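You operate a simulated robot arm through the tools that you are given. There is no shell and no other tool. Be economical: measure what you need, move in short steps, check, and stop when the job is done.

You are at the controls of a simulated robot arm. One attempt, no reset.

JOB
Steam the roll in the round dish on low and put it away in the top clear drawer.
Fine: one press of the yellow button; switch off before lifting the glass lid; lid on the black mat; shut the drawer; leave the dial set. Where these are worked on the way, their far stop is far enough and under half their travel is too little: top clear drawer.
Where things are to end (x, y in the base frame): roll within 30 mm of [550, -200].

It is judged by the outcome, as a careful person would: the job done as asked, and still so three seconds after it is handed in. It fails if anything else is knocked over, pushed out of place, dropped, spilled or broken. Lids that push on must go on centred and level and be pressed home; caps that screw on are set level and turned clockwise until they are tight.

ROBOT AND FRAMES
A 6-joint arm with a two-finger parallel gripper, fixed in place. Base frame: the origin is at the foot of the arm, x ahead of it, y to its left, z up. Units: mm, degrees, N and s.
With the tool pointing down near the work surface it reaches from about 260 to 680 mm from the base axis. Its first joint turns from -66.0 to 66.0 degrees. Payload 2.9 kg.
Tool frame: the origin (TCP) lies between the finger pads and is the grasp point; the fingertips stand 30 mm ahead of it; z points along the fingers, y is the line along which they close. The gripper opens to 110 mm. The fingers are 20 mm wide and 10 mm thick; the gripper's body (48 by 112 mm) begins 55 mm behind the TCP.
Orientation is that of the tool frame in the base frame, as a unit quaternion [x, y, z, w]. With the fingers straight down and closing along the base's y, the tool's x points along the base's -x, its y along +y and its z along -z.

CONTROLS
- The arm moves only by the tool nudge_tool. Its argument "plan" is a list of rows, each a list of 7 numbers: the shift along the base's x, y, z in mm, then the turn, a rotation vector about the base's x, y, z in rad, then the closure, from 0 (fully open) to 1 (shut). In form: [[dx, dy, dz, ax, ay, az, gripper], ...]. A call has 1 to 20 rows; each row shifts and turns the commanded pose from where the row before left it. A row lasts 0.2 s, in which the tool goes at most 50 mm and 8.6 degrees; a call with a longer step from one row to the next is refused whole, and so is a gripper value outside its range. A pose out of reach is approached as far as the arm can. The call stops where the force on the tool passes 40 N (or 10 N more than at its start, if that is more) or the arm is blocked; 0.2 s more then pass. Each finger travels about 108 mm/s and halts on what it meets, pressing with about 23 N; the grip force reading is that of the motor and also rises with nothing between the fingers. The clock runs only during rows and for 0.2 s after the last one: add rows that do not move to give the fingers time. It gives the time, the measured TCP pose, the force on the tool (base axes), the opening and the grip force at its end, in the units of the frame above (readings bear some noise), with the torque about the TCP (base axes, N m) and any sound that the robot's microphone picked up, and new pictures: "pictures" is both (left out), scene, wrist or none.
- Cameras (640 x 400 px; columns grow to the right, rows downward): "scene" is fixed at [68.6, 436.1, 1388.4]; the picture's right is [-0.89, -0.45, 0.00], its down [-0.21, 0.41, -0.89] and it looks along [0.40, -0.79, -0.46] (base axes); focal length 344 px, centre (320, 200). "wrist" rides on the gripper at [72, 17, -103] in the tool frame; the picture's right is [-0.23, 0.97, 0.00], its down [-0.76, -0.18, -0.62] and it looks along [-0.61, -0.14, 0.78] (tool axes); focal length 222 px, centre (320, 200). There is no depth. A picture from a camera that has moved, and an enlarged one, comes with that camera's place and axes in the base frame and with its lens. The place of the scene camera against the robot may be out by one fixed shift of up to 25 mm in any direction.
- inspect(camera, box): a new picture of the part [left, top, right, bottom] of that camera's present view, enlarged. No time passes.
- sign_off(): hands the job in; it is judged then, once.

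Work in short steps. Places have to be worked out from the pictures, the camera data and where the tool is seen: move nearer, look again, correct. Check each grasp and each placing, and mend what went wrong. You have 120 turns and 200 pictures in all, those below and enlarged ones among them. Open the gripper and draw the arm clear of the work before you hand the job in, unless the task says otherwise; then end with one line.

The tools are called after ">>>" as name(argument=value, ...) on one line, values as JSON. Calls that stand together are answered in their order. nudge_tool: Moves the arm, as the interface text tells. Its arguments: {"type":"object","properties":{"plan":{"type":"array"},"pictures":{"type":"string","enum":["both","scene","wrist","none"]}},"required":["plan"]} The other tools are called the same way: inspect (camera, box) takes an enlarged picture of a part of a camera's view; sign_off () hands the job in.

At the start:

```text
time: 0.0
tool_pos: [452.5, -154.5, 1217.6]
tool_rot: [0.001, 1.0, 0.001, 0.0]
wrist_force: [-0.4, -0.8, -0.2]
wrist_torque: [0.01, 0.03, -0.07]
grip_width: 110.0
gripper_force: 0.0
```

scene: 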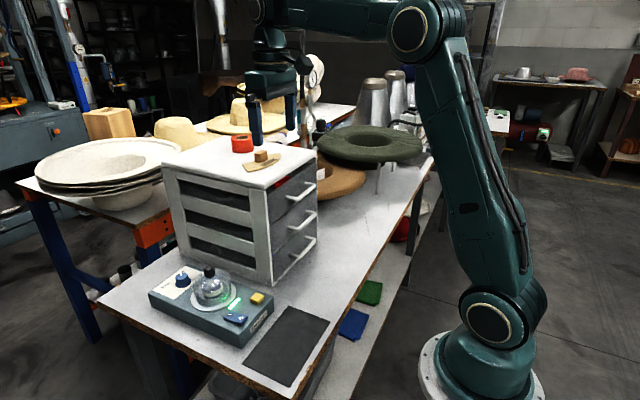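
wrist: 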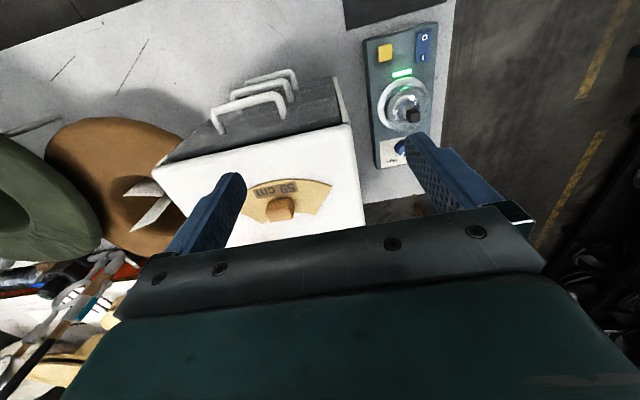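

I start by enlarging the steamer and the drawer chest to see their details.

>>> inspect(camera="scene", box=[140, 250, 300, 350])

>>> inspect(camera="scene", box=[150, 120, 340, 290])

>>> inspect(camera="wrist", box=[350, 10, 460, 180])

```text
4.00 times, centred on (220, 300) of scene
camera zoom: at [68.6, 436.1, 1388.4], right [-0.89, -0.45, 0.0], down [-0.21, 0.41, -0.89], along [0.4, -0.79, -0.46], focal length 1378 px, centre (720, -200)
```

zoom: 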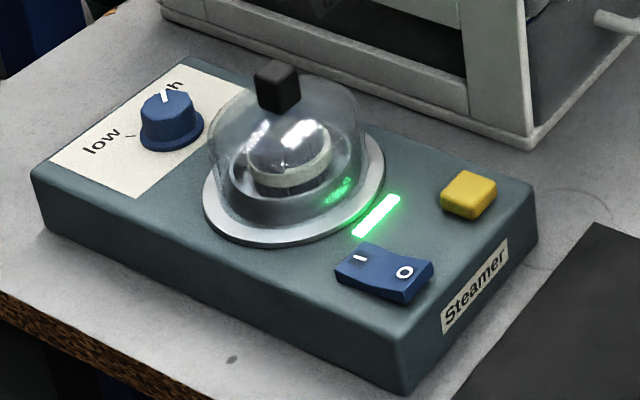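

```text
2.35 times, centred on (245, 205) of scene
camera zoom: at [68.6, 436.1, 1388.4], right [-0.89, -0.45, 0.0], down [-0.21, 0.41, -0.89], along [0.4, -0.79, -0.46], focal length 810 px, centre (496, 188)
```

zoom: 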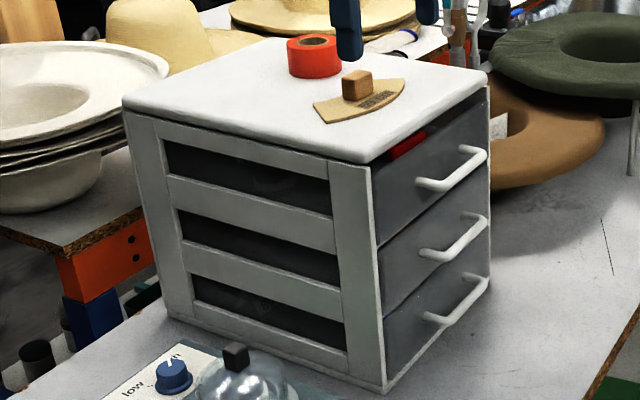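

```text
2.35 times, centred on (405, 95) of wrist
camera zoom: at [381.4, -138.3, 1320.4], right [0.23, 0.97, 0.0], down [0.76, -0.18, 0.62], along [0.61, -0.14, -0.78], focal length 523 px, centre (120, 447)
```

zoom: 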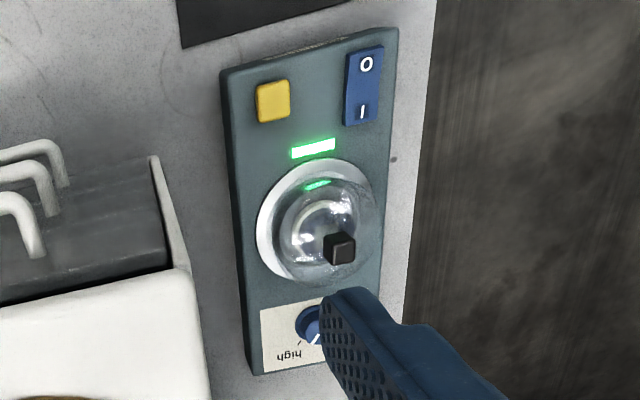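

The wrist view puts the steamer around (460–600, -20), with the drawers opening toward the base (-x). I move back and lower so the wrist camera gets a closer look at the steamer.

>>> nudge_tool(plan=[[-23, 19, -30, 0, 0, 0, 0], [-23, 19, -30, 0, 0, 0, 0], [-23, 19, -30, 0, 0, 0, 0], [-23, 19, -30, 0, 0, 0, 0], [-23, 19, -30, 0, 0, 0, 0], [-23, 19, -27, 0, 0, 0, 0], [0, 0, 0, 0, 0, 0, 0]], pictures="both")

```text
time: 1.6
tool_pos: [315.0, -38.4, 1038.0]
tool_rot: [0.0, 1.0, 0.0, 0.001]
wrist_force: [-0.4, -0.8, 0.7]
wrist_torque: [0.03, -0.02, -0.02]
grip_width: 109.7
gripper_force: 0.2
camera wrist: at [242.7, -21.6, 1141.3], right [0.23, 0.97, 0.0], down [0.76, -0.18, 0.62], along [0.61, -0.14, -0.78], focal length 222 px, centre (320, 200)
```

scene: 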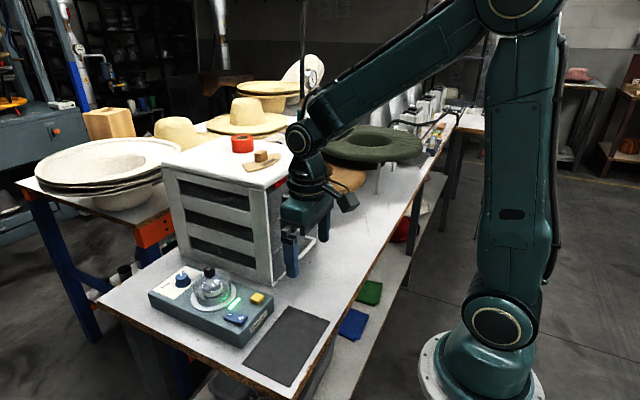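
wrist: 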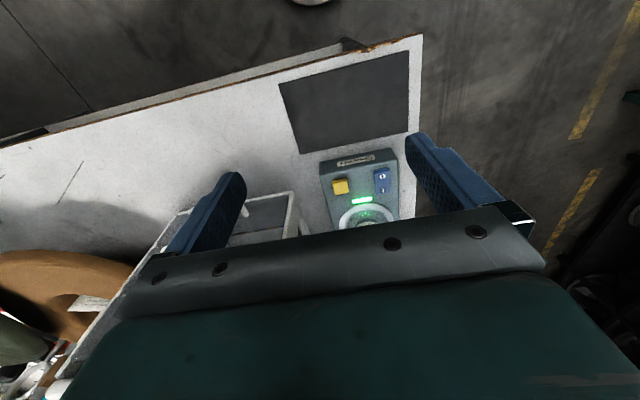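

Triangulating the yellow button gives about (449, -35, 852). Only the top half of the wrist view is clear of the gripper, so I move ahead in x to bring the steamer into it.

>>> nudge_tool(plan=[[37, 4, 12, 0, 0, 0, 0], [37, 4, 12, 0, 0, 0, 0], [37, 4, 12, 0, 0, 0, 0], [37, 4, 12, 0, 0, 0, 0], [37, 4, 4, 0, 0, 0, 0], [0, 0, 0, 0, 0, 0, 0]], pictures="both")

```text
time: 3.0
tool_pos: [499.3, -19.8, 1091.1]
tool_rot: [0.0, 1.0, 0.0, 0.0]
wrist_force: [-0.2, -0.5, -0.3]
wrist_torque: [-0.02, 0.02, 0.01]
grip_width: 110.0
gripper_force: 0.1
camera wrist: at [428.3, -3.7, 1195.1], right [0.23, 0.97, 0.0], down [0.76, -0.18, 0.62], along [0.61, -0.14, -0.78], focal length 222 px, centre (320, 200)
```

scene: 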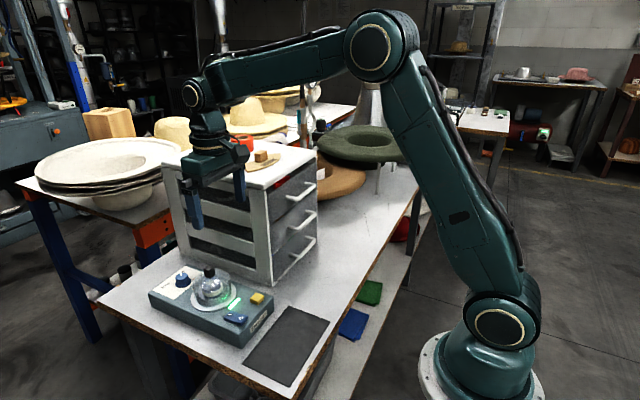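
wrist: 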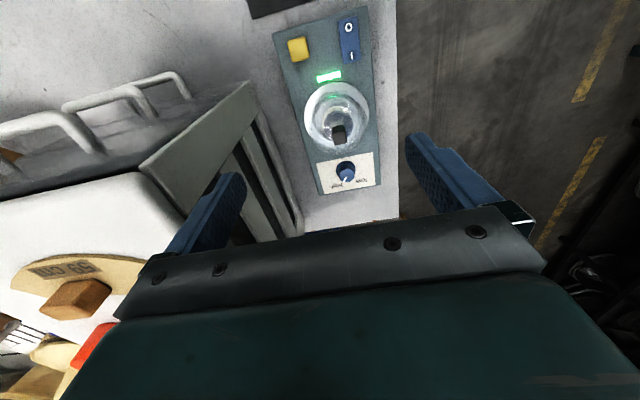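

>>> inspect(camera="wrist", box=[250, 0, 410, 100])

>>> inspect(camera="wrist", box=[270, 80, 430, 200])

>>> inspect(camera="wrist", box=[0, 60, 300, 250])

```text
4.00 times, centred on (330, 50) of wrist
camera zoom: at [428.3, -3.7, 1195.1], right [0.23, 0.97, 0.0], down [0.76, -0.18, 0.62], along [0.61, -0.14, -0.78], focal length 888 px, centre (280, 800)
```

zoom: 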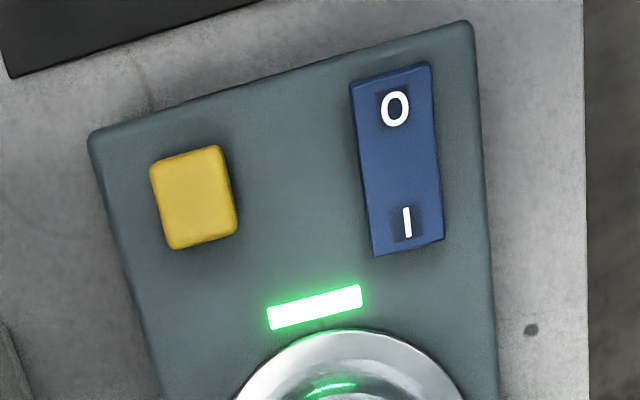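

```text
3.33 times, centred on (350, 140) of wrist
camera zoom: at [428.3, -3.7, 1195.1], right [0.23, 0.97, 0.0], down [0.76, -0.18, 0.62], along [0.61, -0.14, -0.78], focal length 740 px, centre (220, 400)
```

zoom: 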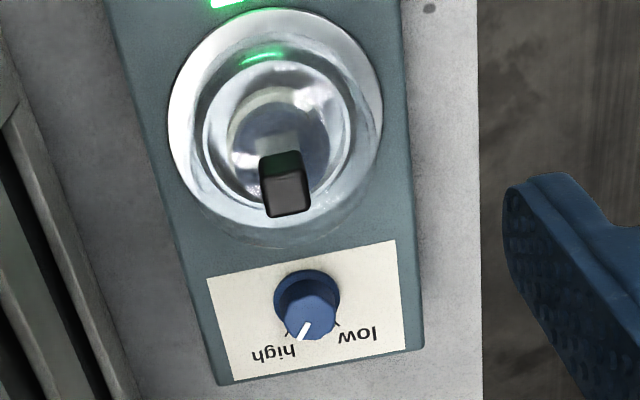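

```text
2.11 times, centred on (150, 155) of wrist
camera zoom: at [428.3, -3.7, 1195.1], right [0.23, 0.97, 0.0], down [0.76, -0.18, 0.62], along [0.61, -0.14, -0.78], focal length 468 px, centre (678, 295)
```

zoom: 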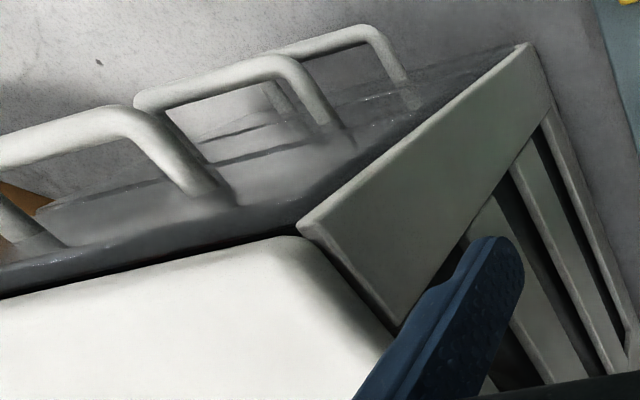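

The steamer spans roughly x 427–694, y -65–57. The dial is near (645, -3) and points at "high", the switch is at (455, 30), and the lid knob is near (549, -4, 912). Next I look closely at the dial and at the switch state.

>>> inspect(camera="scene", box=[215, 285, 275, 335])

>>> nudge_tool(plan=[[40, 9, -22, 0, 0, 0, 0], [40, 9, -22, 0, 0, 0, 0], [40, 9, -22, 0, 0, 0, 0], [40, 8, -22, 0, 0, 0, 0], [0, 0, -40, 0, 0, 0, 0], [0, 0, 0, 0, 0, 0, 0]], pictures="wrist")

```text
8.00 times, centred on (245, 310) of scene
camera zoom: at [68.6, 436.1, 1388.4], right [-0.89, -0.45, 0.0], down [-0.21, 0.41, -0.89], along [0.4, -0.79, -0.46], focal length 2755 px, centre (920, -680)
```

zoom: 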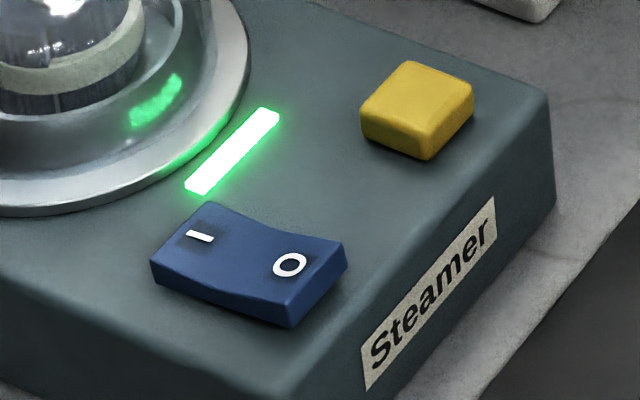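

```text
time: 4.4
tool_pos: [661.3, 15.6, 964.5]
tool_rot: [0.0, 1.0, 0.0, -0.001]
wrist_force: [0.4, 0.5, 0.8]
wrist_torque: [0.01, 0.01, 0.01]
grip_width: 110.0
gripper_force: 0.1
camera wrist: at [589.2, 32.1, 1068.2], right [0.23, 0.97, 0.0], down [0.76, -0.18, 0.62], along [0.61, -0.14, -0.78], focal length 222 px, centre (320, 200)
```

wrist: 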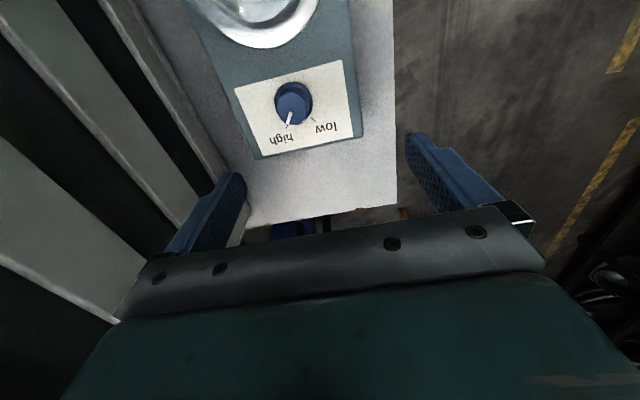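

The rocker state is unclear, so I'll check it nearer. Now I enlarge the dial.

>>> inspect(camera="wrist", box=[230, 50, 370, 160])

```text
3.64 times, centred on (300, 105) of wrist
camera zoom: at [589.2, 32.1, 1068.2], right [0.23, 0.97, 0.0], down [0.76, -0.18, 0.62], along [0.61, -0.14, -0.78], focal length 808 px, centre (393, 546)
```

zoom: 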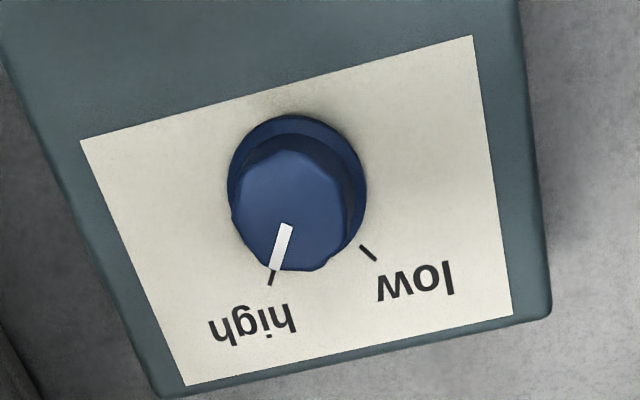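

The dial axis computes to (641, -5.4), with its top near z 863 and the tick marks at about ±33.5° from +x. I turn the tool -0.6 rad, go over the dial and check before going down.

>>> nudge_tool(plan=[[-10, -10, -10, 0, 0, -0.15, 0.4], [-10, -11, -10, 0, 0, -0.15, 0.4], [0, 0, -14, 0, 0, -0.15, 0.4], [0, 0, -14, 0, 0, -0.15, 0.4], [0, 0, 0, 0, 0, 0, 0.4]], pictures="both")

```text
time: 5.6
tool_pos: [641.6, -5.9, 914.6]
tool_rot: [0.297, 0.955, 0.001, 0.0]
wrist_force: [0.2, 0.2, -0.5]
wrist_torque: [0.0, 0.01, -0.04]
grip_width: 66.0
gripper_force: 0.1
camera wrist: at [591.3, 48.5, 1019.8], right [0.74, 0.67, 0.0], down [0.53, -0.58, 0.62], along [0.42, -0.46, -0.78], focal length 222 px, centre (320, 200)
```

scene: 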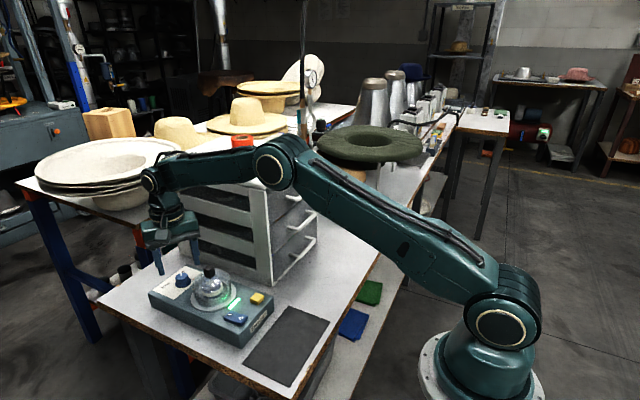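
wrist: 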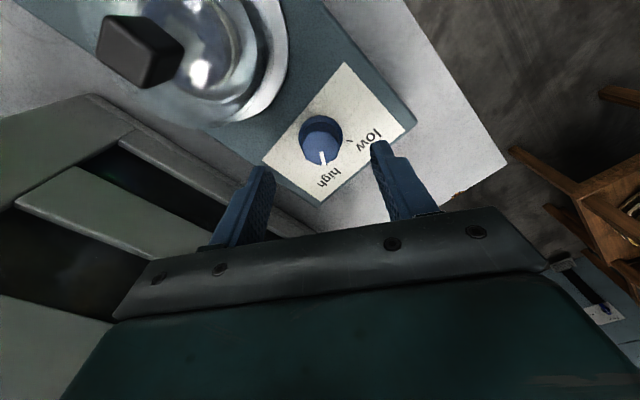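

The dial sits midway between the fingers. I go down to z 880 and close on the knob.

>>> nudge_tool(plan=[[0, 0, -17, 0, 0, 0, 0.4], [0, 0, -17, 0, 0, 0, 0.4], [0, 0, 0, 0, 0, 0, 0.6], [0, 0, 0, 0, 0, 0, 0.8], [0, 0, 0, 0, 0, 0, 0.85], [0, 0, 0, 0, 0, 0, 0.85]], pictures="wrist")

```text
time: 7.0
tool_pos: [640.1, -5.8, 880.9]
tool_rot: [0.294, 0.956, 0.0, 0.001]
wrist_force: [8.0, 6.6, -7.9]
wrist_torque: [-0.09, -0.77, 0.04]
grip_width: 29.1
gripper_force: 44.7
camera wrist: at [590.9, 49.1, 984.0], right [0.74, 0.68, 0.0], down [0.53, -0.58, 0.62], along [0.42, -0.46, -0.78], focal length 222 px, centre (320, 200)
```

wrist: 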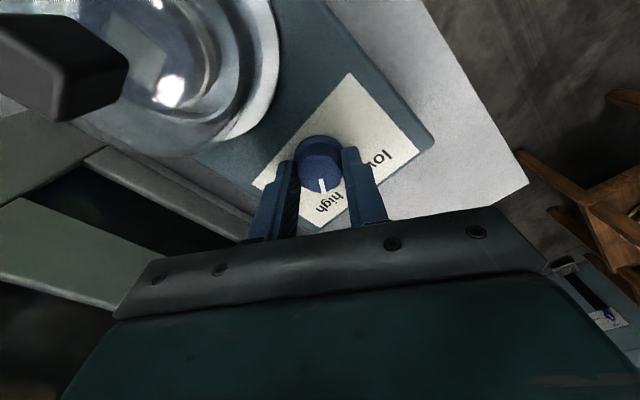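

The knob is held at 29 mm. I turn it counter-clockwise (+z) toward low by about 67°.

>>> nudge_tool(plan=[[0, 0, 0, 0, 0, 0.14, 0.85], [0, 0, 0, 0, 0, 0.14, 0.85], [0, 0, 0, 0, 0, 0.14, 0.85], [0, 0, 0, 0, 0, 0.14, 0.85], [0, 0, 0, 0, 0, 0.14, 0.85], [0, 0, 0, 0, 0, 0.14, 0.85], [0, 0, 0, 0, 0, 0.14, 0.85], [0, 0, 0, 0, 0, 0.14, 0.85], [0, 0, 0, 0, 0, 0, 0.85]], pictures="wrist")

```text
time: 9.0
tool_pos: [640.8, -4.6, 880.1]
tool_rot: [-0.26, 0.965, 0.0, 0.0]
wrist_force: [12.6, 22.5, -18.3]
wrist_torque: [0.61, -0.49, 0.04]
grip_width: 29.0
gripper_force: 45.5
camera wrist: at [570.3, -27.0, 984.2], right [-0.29, 0.96, 0.0], down [0.75, 0.23, 0.62], along [0.6, 0.18, -0.78], focal length 222 px, centre (320, 200)
```

wrist: 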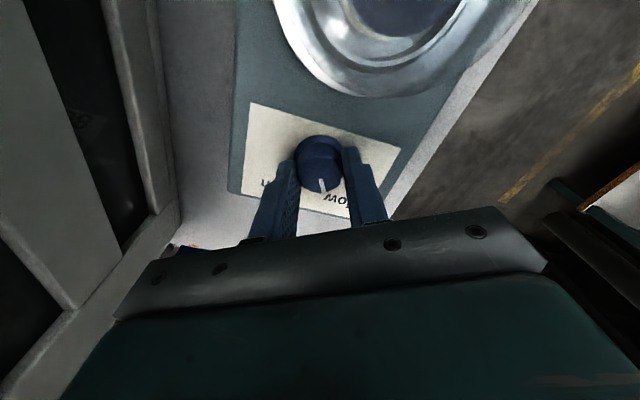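

It turned about 64°. I release, lift, and check where the pointer sits.

>>> nudge_tool(plan=[[0, 0, 0, 0, 0, 0, 0.4], [0, 0, 0, 0, 0, 0, 0.4], [0, 0, 30, 0, 0, 0, 0.4], [0, 0, 40, 0, 0, 0, 0.4], [0, 0, 0, 0, 0, 0, 0.4]], pictures="none")

>>> inspect(camera="wrist", box=[230, 50, 420, 180])

```text
time: 10.2
tool_pos: [639.7, -6.3, 950.2]
tool_rot: [-0.258, 0.966, 0.0, 0.001]
wrist_force: [0.0, -0.2, -0.6]
wrist_torque: [-0.03, -0.04, 0.01]
grip_width: 66.1
gripper_force: 0.1
```

```text
3.08 times, centred on (325, 115) of wrist
camera zoom: at [569.7, -28.2, 1054.9], right [-0.29, 0.96, 0.0], down [0.75, 0.22, 0.62], along [0.6, 0.18, -0.78], focal length 684 px, centre (305, 462)
```

zoom: 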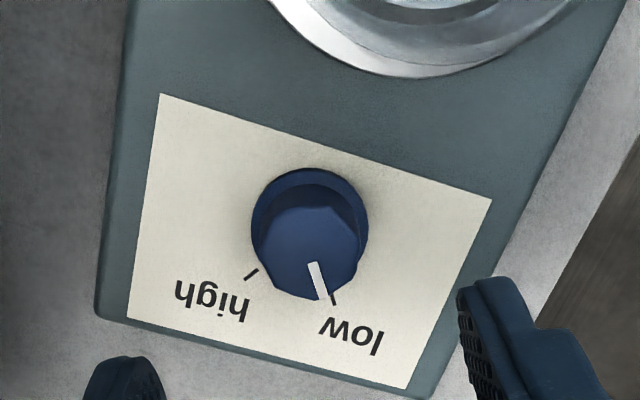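

The pointer is within about 2° of the low mark, so the dial is set. Now I go over to the switch end, high above the lid, and straighten the yaw to see the rocker's state.

>>> nudge_tool(plan=[[0, 0, 45, 0, 0, -0.13, 0.4], [-48, 7, 0, 0, 0, -0.13, 0.4], [-48, 7, 0, 0, 0, -0.13, 0.4], [-48, 7, 0, 0, 0, -0.13, 0.4], [-48, 7, 0, 0, 0, 0, 0.7], [-48, 8, -45, 0, 0, 0, 1], [0, 0, -10, 0, 0, 0, 1], [0, 0, 0, 0, 0, 0, 1]], pictures="scene")

>>> inspect(camera="wrist", box=[230, 80, 410, 220])

```text
refused: row 6 steps farther than a row can; nothing moved
```

```text
2.86 times, centred on (320, 150) of wrist
camera zoom: at [569.7, -28.2, 1054.9], right [-0.29, 0.96, 0.0], down [0.75, 0.22, 0.62], along [0.6, 0.18, -0.78], focal length 635 px, centre (320, 343)
```

zoom: 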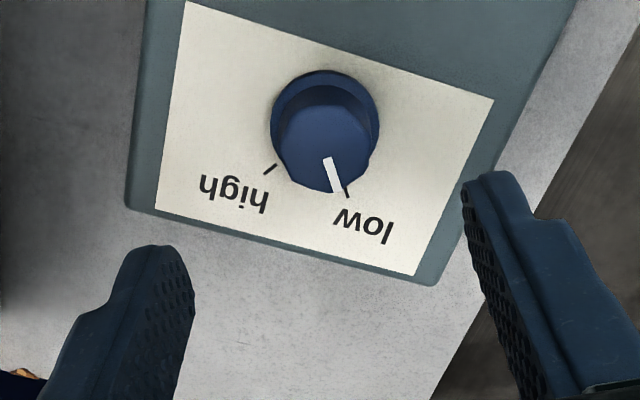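

The plan was refused because one step was too long. I resend it with shorter rows.

>>> nudge_tool(plan=[[0, 0, 45, 0, 0, -0.13, 0.4], [-48, 7, 0, 0, 0, -0.13, 0.4], [-48, 7, 0, 0, 0, -0.13, 0.4], [-48, 7, 0, 0, 0, -0.13, 0.4], [-48, 7, 0, 0, 0, 0, 0.7], [-48, 8, 0, 0, 0, 0, 1], [0, 0, -30, 0, 0, 0, 1], [0, 0, -20, 0, 0, 0, 1], [0, 0, 0, 0, 0, 0, 1]], pictures="scene")

>>> inspect(camera="wrist", box=[230, 80, 410, 220])

```text
time: 12.2
tool_pos: [398.9, 27.2, 947.1]
tool_rot: [0.0, 1.0, 0.001, 0.0]
wrist_force: [-0.2, -0.6, -0.5]
wrist_torque: [0.02, -0.01, -0.05]
grip_width: 0.1
gripper_force: 22.8
```

scene: 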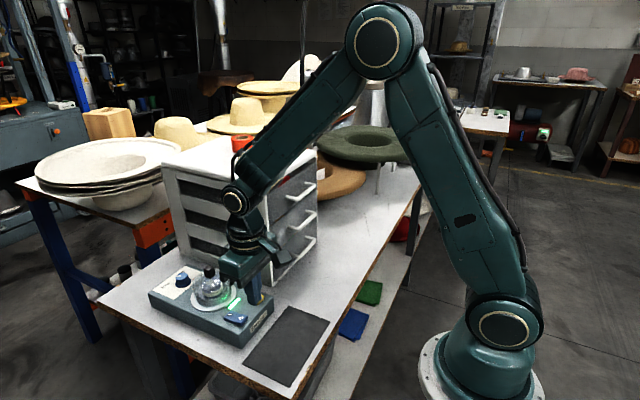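

```text
2.86 times, centred on (320, 150) of wrist
camera zoom: at [327.9, 44.2, 1050.2], right [0.23, 0.97, 0.0], down [0.76, -0.18, 0.62], along [0.61, -0.14, -0.78], focal length 635 px, centre (320, 343)
```

zoom: 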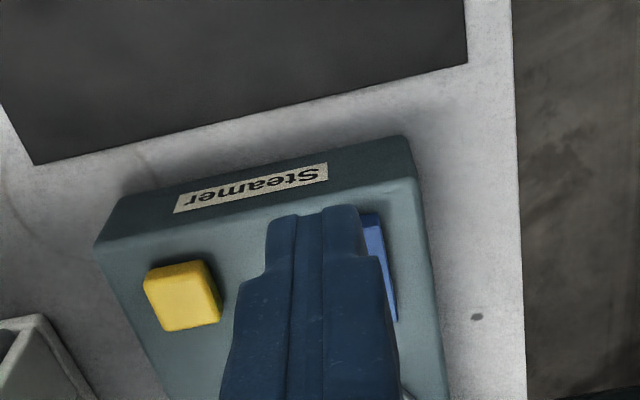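

The fingers hide the switch, so I slide -50 mm in y for a clear view.

>>> nudge_tool(plan=[[0, -45, 0, 0, 0, 0, 1], [0, -15, 0, 0, 0, 0, 1]], pictures="none")

>>> inspect(camera="wrist", box=[300, 100, 440, 200])

```text
time: 12.8
tool_pos: [399.6, -31.5, 946.7]
tool_rot: [0.0, 1.0, -0.001, 0.001]
wrist_force: [-1.0, -0.9, -0.6]
wrist_torque: [0.0, -0.02, 0.01]
grip_width: 0.0
gripper_force: 23.2
```

```text
4.00 times, centred on (370, 150) of wrist
camera zoom: at [327.2, -13.9, 1051.4], right [0.23, 0.97, 0.0], down [0.76, -0.18, 0.62], along [0.61, -0.14, -0.78], focal length 888 px, centre (120, 400)
```

zoom: 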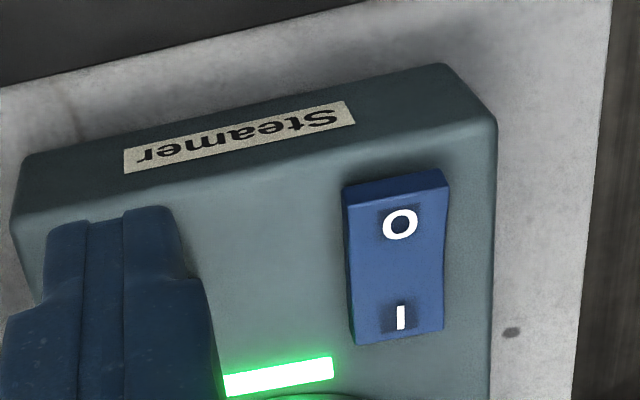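

>>> inspect(camera="scene", box=[220, 303, 252, 331])

```text
14.29 times, centred on (236, 317) of scene
camera zoom: at [68.6, 436.1, 1388.4], right [-0.89, -0.45, 0.0], down [-0.21, 0.41, -0.89], along [0.4, -0.79, -0.46], focal length 4920 px, centre (1520, -1471)
```

zoom: 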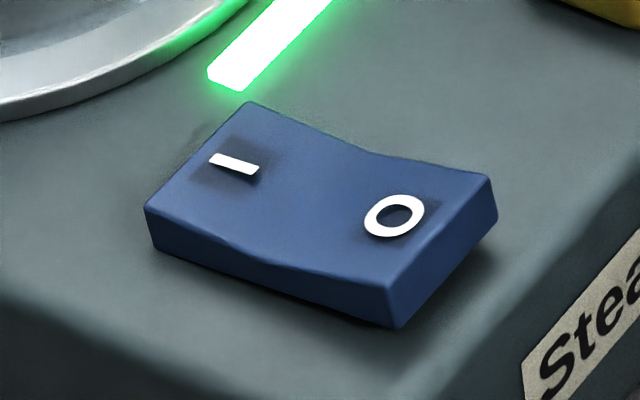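

The rocker's O end stands raised and its base slopes toward I, so the steamer is already on, which agrees with the green light. I move the closed fingers over the yellow button.

>>> nudge_tool(plan=[[35, -3, -20, 0, 0, 0, 1], [14, -2, -27, 0, 0, 0, 1], [0, 0, 0, 0, 0, 0, 1]], pictures="wrist")

>>> inspect(camera="scene", box=[200, 260, 300, 330])

```text
time: 13.6
tool_pos: [449.0, -36.6, 902.5]
tool_rot: [0.0, 1.0, -0.001, 0.001]
wrist_force: [0.3, -0.1, -0.7]
wrist_torque: [0.0, 0.02, 0.0]
grip_width: 0.0
gripper_force: 22.7
camera wrist: at [377.3, -19.2, 1004.5], right [0.23, 0.97, 0.0], down [0.76, -0.18, 0.62], along [0.61, -0.14, -0.78], focal length 222 px, centre (320, 200)
```

wrist: 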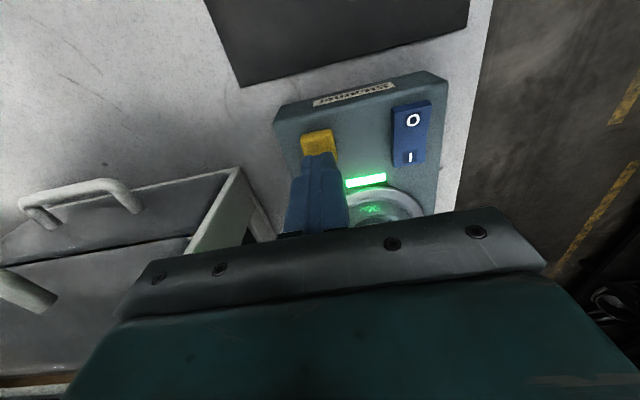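

```text
5.71 times, centred on (250, 295) of scene
camera zoom: at [68.6, 436.1, 1388.4], right [-0.89, -0.45, 0.0], down [-0.21, 0.41, -0.89], along [0.4, -0.79, -0.46], focal length 1968 px, centre (720, -343)
```

zoom: 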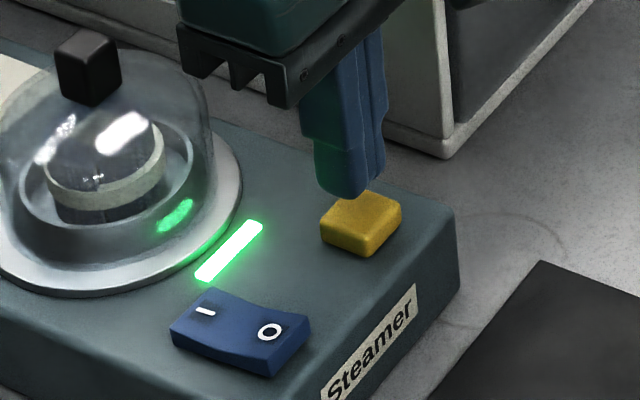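

The fingertips are over the yellow button. I press down gently in small steps.

>>> nudge_tool(plan=[[0, 0, -12, 0, 0, 0, 1], [0, 0, -5, 0, 0, 0, 1], [0, 0, -3, 0, 0, 0, 1], [0, 0, -2, 0, 0, 0, 1], [0, 0, -2, 0, 0, 0, 1]], pictures="none")

```text
time: 14.8
tool_pos: [448.0, -36.2, 877.1]
tool_rot: [0.0, 1.0, 0.001, 0.001]
wrist_force: [-8.4, 0.8, 30.3]
wrist_torque: [0.03, 0.25, -0.02]
grip_width: 0.0
gripper_force: 23.3
heard: click
```

A click was heard at 30 N, so the press registered. I release straight up and look at the light.

>>> nudge_tool(plan=[[0, 0, 15, 0, 0, 0, 1], [0, 0, 30, 0, 0, 0, 1], [0, 0, 30, 0, 0, 0, 1]], pictures="scene")

>>> inspect(camera="scene", box=[150, 260, 290, 350])

```text
time: 15.6
tool_pos: [449.7, -36.1, 951.8]
tool_rot: [-0.001, 1.0, 0.0, -0.002]
wrist_force: [1.3, 1.0, -0.3]
wrist_torque: [0.01, -0.01, 0.01]
grip_width: 0.1
gripper_force: 23.0
```

scene: 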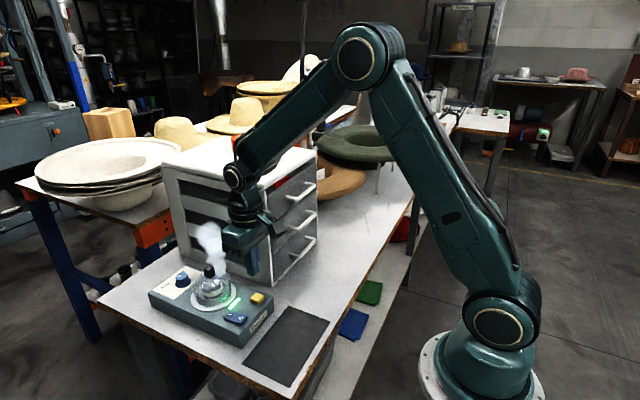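

```text
4.44 times, centred on (220, 305) of scene
camera zoom: at [68.6, 436.1, 1388.4], right [-0.89, -0.45, 0.0], down [-0.21, 0.41, -0.89], along [0.4, -0.79, -0.46], focal length 1530 px, centre (764, -267)
```

zoom: 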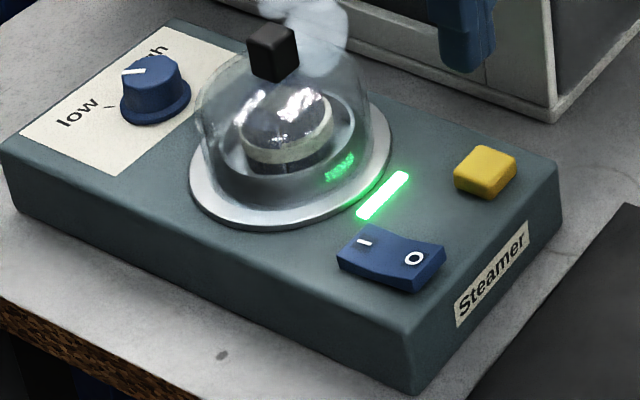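

Steam is rising, so the cycle has started. While it runs I move to view the drawer front and work out the top handle.

>>> nudge_tool(plan=[[-20, 0, 45, 0, 0, 0, 1], [-20, 0, 45, 0, 0, 0, 1], [-8, -40, 28, 0, 0, 0, 1], [-8, -40, 28, 0, 0, 0, 1], [-8, -40, 28, 0, 0, 0, 0.6], [-8, -40, 28, 0, 0, 0, 0.5], [0, 0, 0, 0, 0, 0, 0.5]], pictures="both")

```text
time: 17.2
tool_pos: [379.8, -196.6, 1152.0]
tool_rot: [0.0, 1.0, 0.0, 0.0]
wrist_force: [0.1, -0.9, 0.4]
wrist_torque: [-0.02, 0.02, 0.01]
grip_width: 55.2
gripper_force: 0.1
camera wrist: at [307.4, -180.7, 1257.0], right [0.23, 0.97, 0.0], down [0.76, -0.18, 0.62], along [0.61, -0.14, -0.78], focal length 222 px, centre (320, 200)
```

scene: 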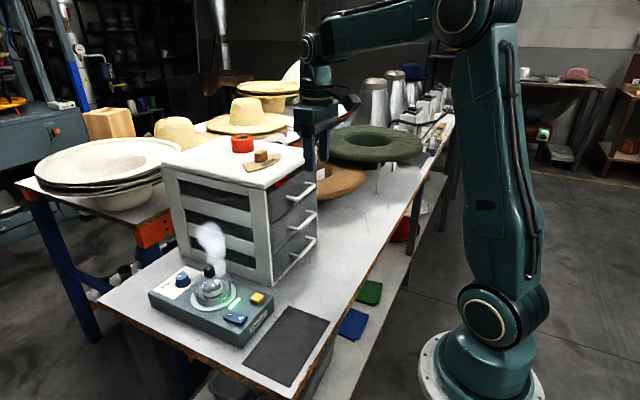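
wrist: 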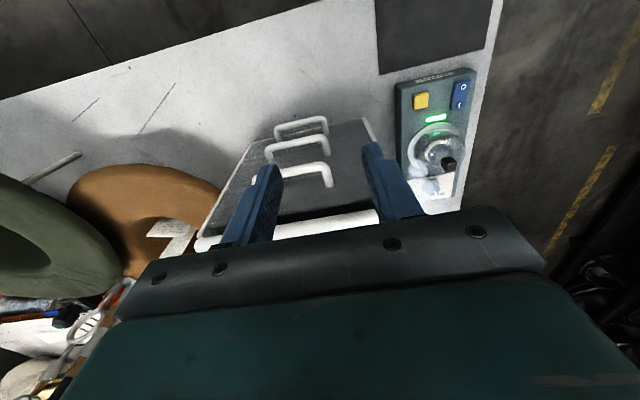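

>>> inspect(camera="wrist", box=[190, 90, 410, 250])

>>> inspect(camera="scene", box=[240, 150, 340, 290])

```text
2.50 times, centred on (300, 170) of wrist
camera zoom: at [307.4, -180.7, 1257.0], right [0.23, 0.97, 0.0], down [0.76, -0.18, 0.62], along [0.61, -0.14, -0.78], focal length 555 px, centre (370, 275)
```

zoom: 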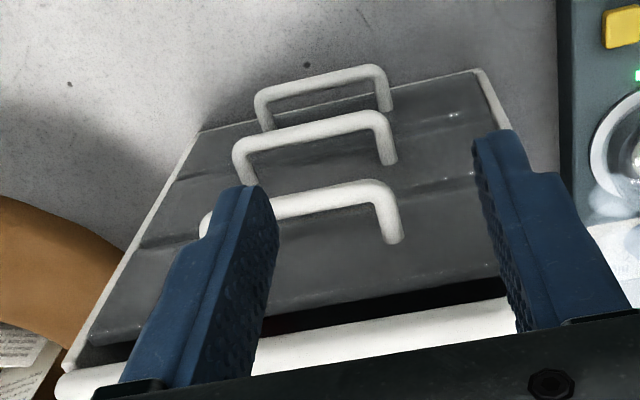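

```text
2.86 times, centred on (290, 220) of scene
camera zoom: at [68.6, 436.1, 1388.4], right [-0.89, -0.45, 0.0], down [-0.21, 0.41, -0.89], along [0.4, -0.79, -0.46], focal length 984 px, centre (406, 143)
```

zoom: 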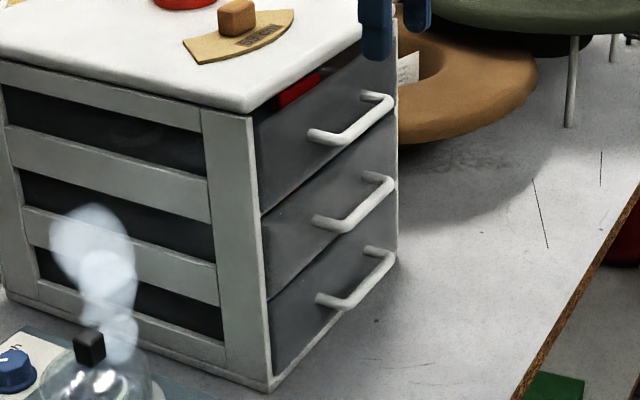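

The top handle bar computes to x≈443, y from -202 to -299, z≈1015, with the drawer front at x≈477. I turn the tool so the fingers close along x and tilt it forward 30°, ready to pinch the bar from above and in front.

>>> nudge_tool(plan=[[0, -10, 0, 0, 0, -0.143, 0.6], [0, -10, 0, 0, 0, -0.143, 0.7], [0, -10, 0, 0, 0, -0.143, 0.72], [0, -10, 0, 0, 0, -0.143, 0.72], [0, -13, 0, 0, 0, -0.143, 0.72], [0, 0, 0, 0, 0, -0.143, 0.72], [0, 0, 0, 0, 0, -0.143, 0.72], [0, 0, 0, 0, 0, -0.143, 0.72], [0, 0, 0, 0, 0, -0.143, 0.72], [0, 0, 0, 0, 0, -0.142, 0.72], [0, 0, 0, 0, 0, -0.142, 0.72], [0, 0, -10, 0, -0.131, 0, 0.72], [0, 0, -10, 0, -0.131, 0, 0.72], [5, 0, -10, 0, -0.131, 0, 0.72], [5, 0, -10, 0, -0.131, 0, 0.72], [0, 0, 0, 0, 0, 0, 0.72]], pictures="both")

```text
time: 20.6
tool_pos: [386.7, -249.4, 1111.7]
tool_rot: [0.683, 0.682, 0.184, 0.184]
wrist_force: [-0.2, 0.5, -0.5]
wrist_torque: [0.0, -0.03, 0.0]
grip_width: 30.7
gripper_force: 0.0
camera wrist: at [350.0, -176.5, 1210.0], right [0.84, -0.23, 0.49], down [-0.47, -0.76, 0.45], along [0.27, -0.61, -0.75], focal length 222 px, centre (320, 200)
```

scene: 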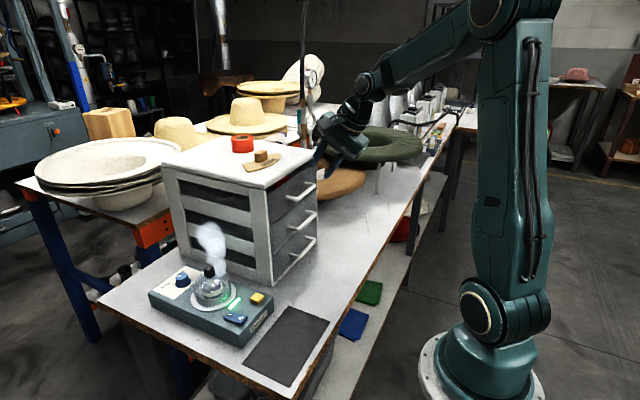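
wrist: 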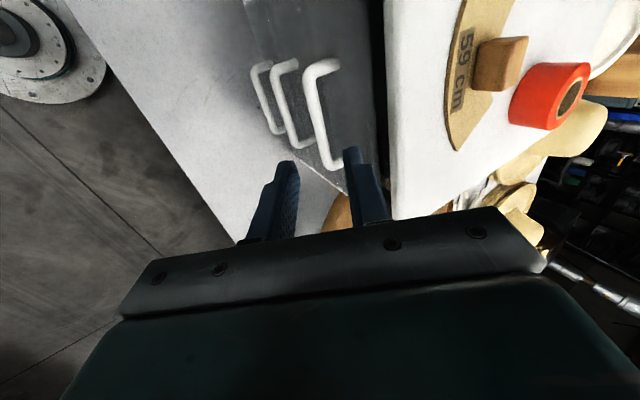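

I enlarge this view to refine the handle position.

>>> inspect(camera="wrist", box=[230, 30, 410, 220])

```text
2.11 times, centred on (320, 125) of wrist
camera zoom: at [350.0, -176.5, 1210.0], right [0.84, -0.23, 0.49], down [-0.47, -0.76, 0.45], along [0.27, -0.61, -0.75], focal length 468 px, centre (320, 358)
```

zoom: 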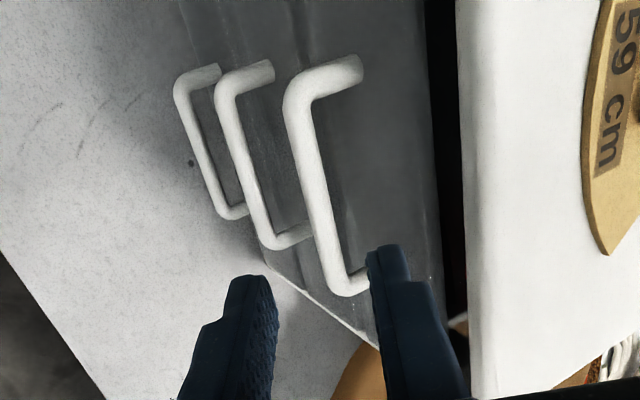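

The bar midpoint refines to (443.5, -254, 1013). I move to a pre-grasp point and then in along the tool axis.

>>> nudge_tool(plan=[[13, -2, -22, 0, 0, 0, 0.72], [12, -1, -22, 0, 0, 0, 0.72], [8, 0, -13, 0, 0, 0, 0.72], [7, 0, -13, 0, 0, 0, 0.72], [7.5, 0, -13, 0, 0, 0, 0.72], [0, 0, 0, 0, 0, 0, 0.72]], pictures="wrist")

>>> inspect(camera="scene", box=[180, 150, 360, 340])

```text
time: 21.9
tool_pos: [430.7, -252.5, 1033.8]
tool_rot: [0.684, 0.682, 0.182, 0.185]
wrist_force: [-16.2, 3.5, 9.7]
wrist_torque: [0.03, -0.05, 0.11]
grip_width: 26.2
gripper_force: 0.1
stopped in row 6: the force on the tool passed its limit at 47 N (the readings are from after the stop); the commanded pose is now the measured one
camera wrist: at [395.1, -179.8, 1131.9], right [0.84, -0.23, 0.49], down [-0.47, -0.76, 0.45], along [0.27, -0.61, -0.75], focal length 222 px, centre (320, 200)
```

wrist: 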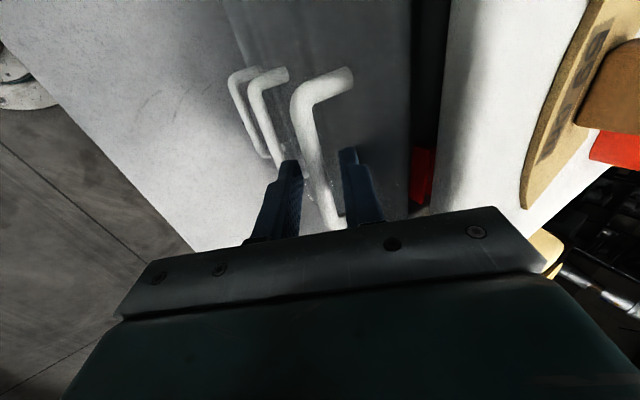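

```text
2.11 times, centred on (270, 245) of scene
camera zoom: at [68.0, 436.3, 1388.4], right [-0.89, -0.45, 0.0], down [-0.21, 0.41, -0.89], along [0.4, -0.79, -0.46], focal length 725 px, centre (425, 105)
```

zoom: 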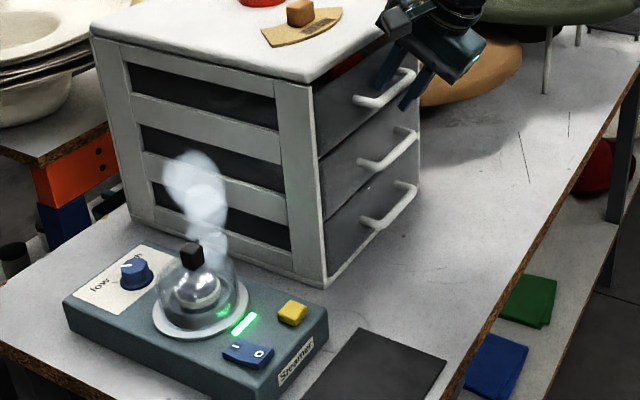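

The rear finger touched the drawer front but the bar is between the fingers. I close here to pinch it.

>>> nudge_tool(plan=[[0, 0, 0, 0, 0, 0, 0.85], [0, 0, 0, 0, 0, 0, 1], [0, 0, 0, 0, 0, 0, 1], [0, 0, 0, 0, 0, 0, 1]], pictures="wrist")

```text
time: 22.9
tool_pos: [432.5, -251.3, 1032.6]
tool_rot: [0.683, 0.682, 0.182, 0.185]
wrist_force: [-9.8, -0.7, -9.4]
wrist_torque: [-0.63, 0.11, 0.27]
grip_width: 10.1
gripper_force: 45.2
camera wrist: at [396.0, -180.1, 1130.7], right [0.84, -0.23, 0.49], down [-0.47, -0.76, 0.45], along [0.27, -0.61, -0.75], focal length 222 px, centre (320, 200)
```

wrist: 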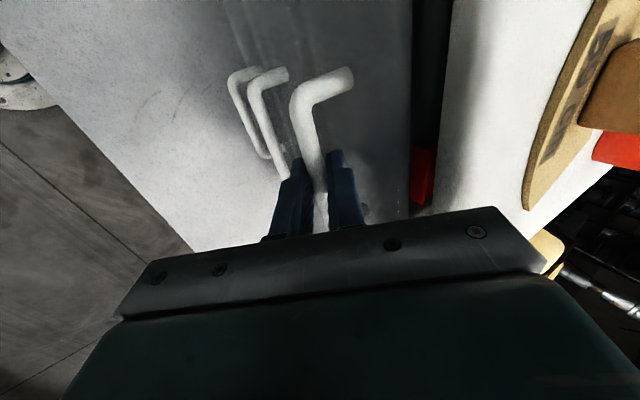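

The bar is held at 10 mm. I pull the drawer out gently toward -x.

>>> nudge_tool(plan=[[-6, 0, 0, 0, 0, 0, 1], [-12, 0, 0, 0, 0, 0, 1], [-14, 0, 0, 0, 0, 0, 1], [-14, 0, 0, 0, 0, 0, 1], [-14, 0, 0, 0, 0, 0, 1], [-14, 0, 0, 0, 0, 0, 1], [-14, 0, 0, 0, 0, 0, 1], [-12, 0, 0, 0, 0, 0, 1]], pictures="both")

```text
time: 24.7
tool_pos: [331.5, -252.1, 1032.2]
tool_rot: [0.683, 0.683, 0.182, 0.185]
wrist_force: [0.9, 2.9, -21.6]
wrist_torque: [-1.01, 0.05, -0.07]
grip_width: 10.5
gripper_force: 45.0
camera wrist: at [296.1, -180.1, 1130.8], right [0.84, -0.23, 0.49], down [-0.47, -0.76, 0.45], along [0.27, -0.61, -0.75], focal length 222 px, centre (320, 200)
```

scene: 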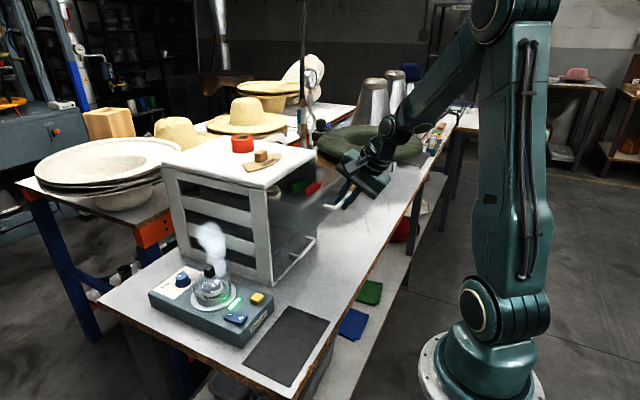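
wrist: 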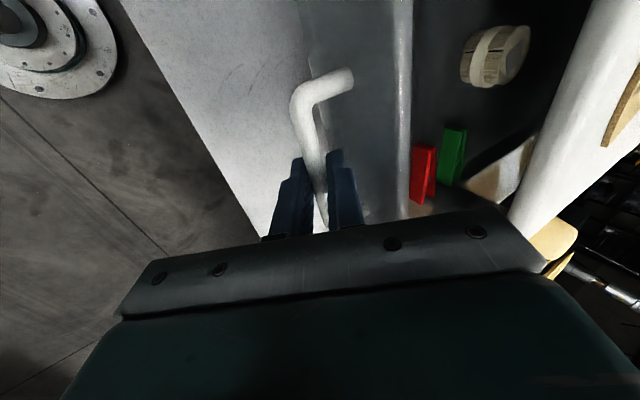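

The drawer is about 100 mm open, and inside stand a red and a green card and another spool. I pull further toward its far stop.

>>> nudge_tool(plan=[[-10, 0, 0, 0, 0, 0, 1], [-10, 0, 0, 0, 0, 0, 1], [-10, 0, 0, 0, 0, 0, 1], [-10, 0, 0, 0, 0, 0, 1], [-10, 0, 0, 0, 0, 0, 1], [-10, 0, 0, 0, 0, 0, 1]], pictures="both")

```text
time: 26.1
tool_pos: [270.8, -251.0, 1034.1]
tool_rot: [0.684, 0.682, 0.183, 0.185]
wrist_force: [1.2, -0.3, -33.1]
wrist_torque: [-0.26, 0.17, 0.38]
grip_width: 10.4
gripper_force: 45.0
camera wrist: at [235.9, -180.1, 1131.7], right [0.84, -0.23, 0.49], down [-0.47, -0.76, 0.45], along [0.27, -0.61, -0.75], focal length 222 px, centre (320, 200)
```

scene: 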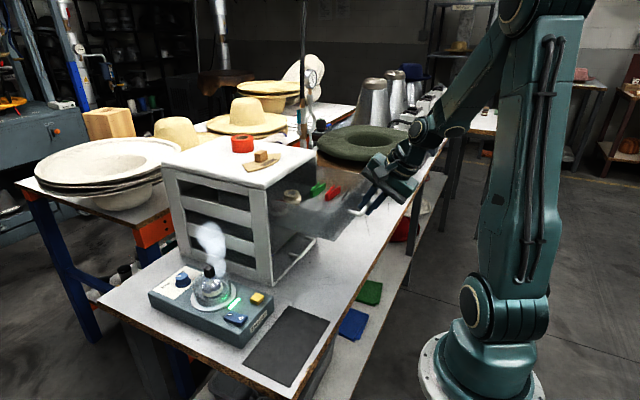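
wrist: 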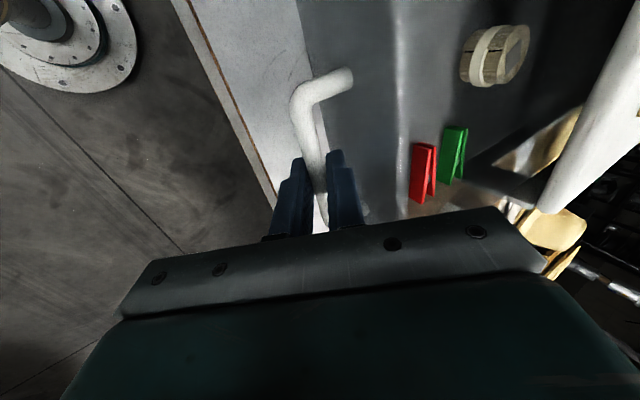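

The drawer is out about 161 mm but a vertical load has built up. I ease down a little and continue in small steps to find the stop.

>>> nudge_tool(plan=[[0, 0, -2, 0, 0, 0, 1], [-5, 0, 0, 0, 0, 0, 1], [-5, 0, 0, 0, 0, 0, 1], [-5, 0, 0, 0, 0, 0, 1], [-5, 0, 0, 0, 0, 0, 1]], pictures="none")

```text
time: 27.3
tool_pos: [259.6, -253.2, 1032.2]
tool_rot: [0.682, 0.682, 0.183, 0.189]
wrist_force: [0.6, 6.4, 23.2]
wrist_torque: [0.41, -0.15, 0.64]
grip_width: 10.6
gripper_force: 45.0
out of reach, approached as far as the arm can: row 5
```

That is the arm's reach limit here, with the drawer about 172 mm open, which is ample. I release the bar, back off upward, and look at the steamer.

>>> nudge_tool(plan=[[0, 0, 0, 0, 0, 0, 0.75], [0, 0, 0, 0, 0, 0, 0.75], [-3, 0, 8, 0, 0, 0, 0.75], [-2, 0, 12, 0, 0, 0, 0.75], [0, 0, 25, 0, 0, 0, 0.75], [0, 0, 40, 0, 0, 0, 0.75], [0, 0, 40, 0, 0, 0, 0.75], [0, 0, 0, 0, 0, 0, 0.75]], pictures="both")

>>> inspect(camera="scene", box=[140, 130, 380, 340])

```text
time: 29.1
tool_pos: [264.9, -246.9, 1158.5]
tool_rot: [0.684, 0.681, 0.182, 0.186]
wrist_force: [0.5, -0.9, -0.2]
wrist_torque: [-0.02, 0.0, 0.01]
grip_width: 27.3
gripper_force: 0.1
out of reach, approached as far as the arm can: row 4, 6, 7
camera wrist: at [228.5, -173.5, 1256.4], right [0.84, -0.23, 0.49], down [-0.47, -0.76, 0.45], along [0.27, -0.61, -0.74], focal length 222 px, centre (320, 200)
```

scene: 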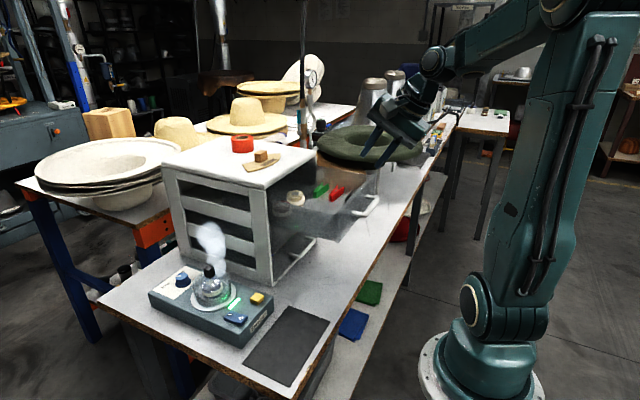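
wrist: 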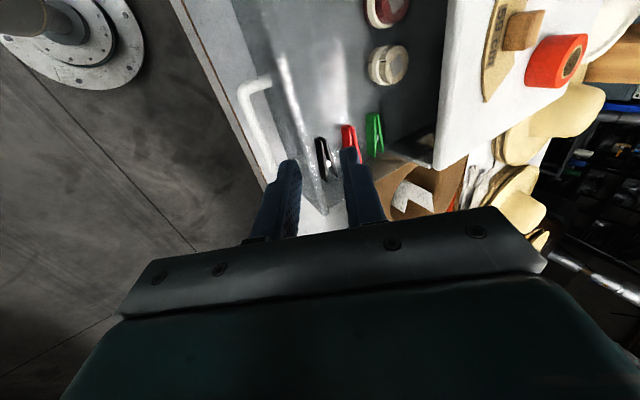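

```text
1.90 times, centred on (260, 235) of scene
camera zoom: at [68.6, 436.1, 1388.4], right [-0.89, -0.45, 0.0], down [-0.21, 0.41, -0.89], along [0.4, -0.79, -0.46], focal length 656 px, centre (434, 133)
```

zoom: 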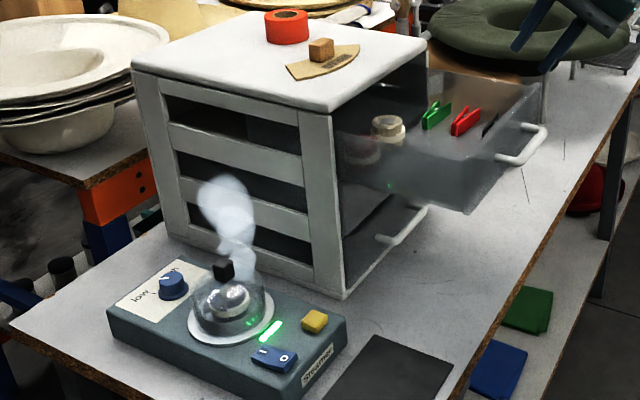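

The drawer holds clothespins and two spools, and the target spot near (378, -200) in the open position looks free. Steam is still rising, so I straighten the tool and move over beside the switch to wait.

>>> nudge_tool(plan=[[0, 0, 0, 0, 0.131, 0, 0.8], [0, 10, 0, 0, 0.131, 0, 1], [0, 20, 0, 0, 0.131, 0, 1], [10, 25, 0, 0, 0.131, 0, 1], [10, 25, 0, 0, 0, 0.143, 1], [10, 25, 0, 0, 0, 0.143, 1], [10, 25, 0, 0, 0, 0.143, 1], [10, 25, 0, 0, 0, 0.143, 1], [15, 25, 0, 0, 0, 0.143, 1], [15, 25, 0, 0, 0, 0.143, 1], [15, 25, 0, 0, 0, 0.143, 1], [15, 25, 0, 0, 0, 0.143, 1], [15, 22, -20, 0, 0, 0.143, 1], [15, 0, -40, 0, 0, 0.142, 1], [15, 0, -40, 0, 0, 0.142, 1], [15, 0, -40, 0, 0, 0, 1], [5, 0, -40, 0, 0, 0, 1]], pictures="scene")

```text
time: 32.7
tool_pos: [439.5, 28.9, 974.3]
tool_rot: [0.0, 1.0, 0.001, 0.003]
wrist_force: [0.1, 0.1, 0.7]
wrist_torque: [0.02, 0.01, 0.01]
grip_width: 0.2
gripper_force: 23.0
```

scene: 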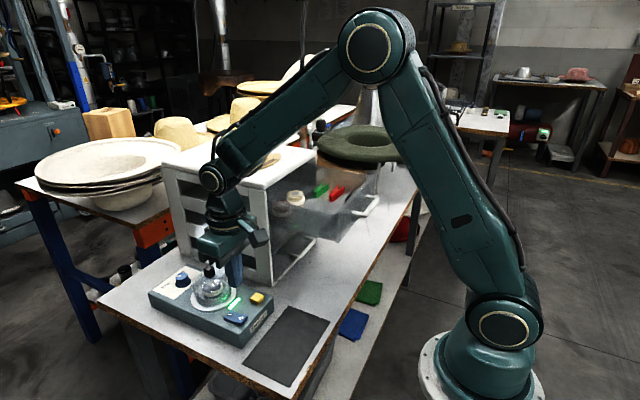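

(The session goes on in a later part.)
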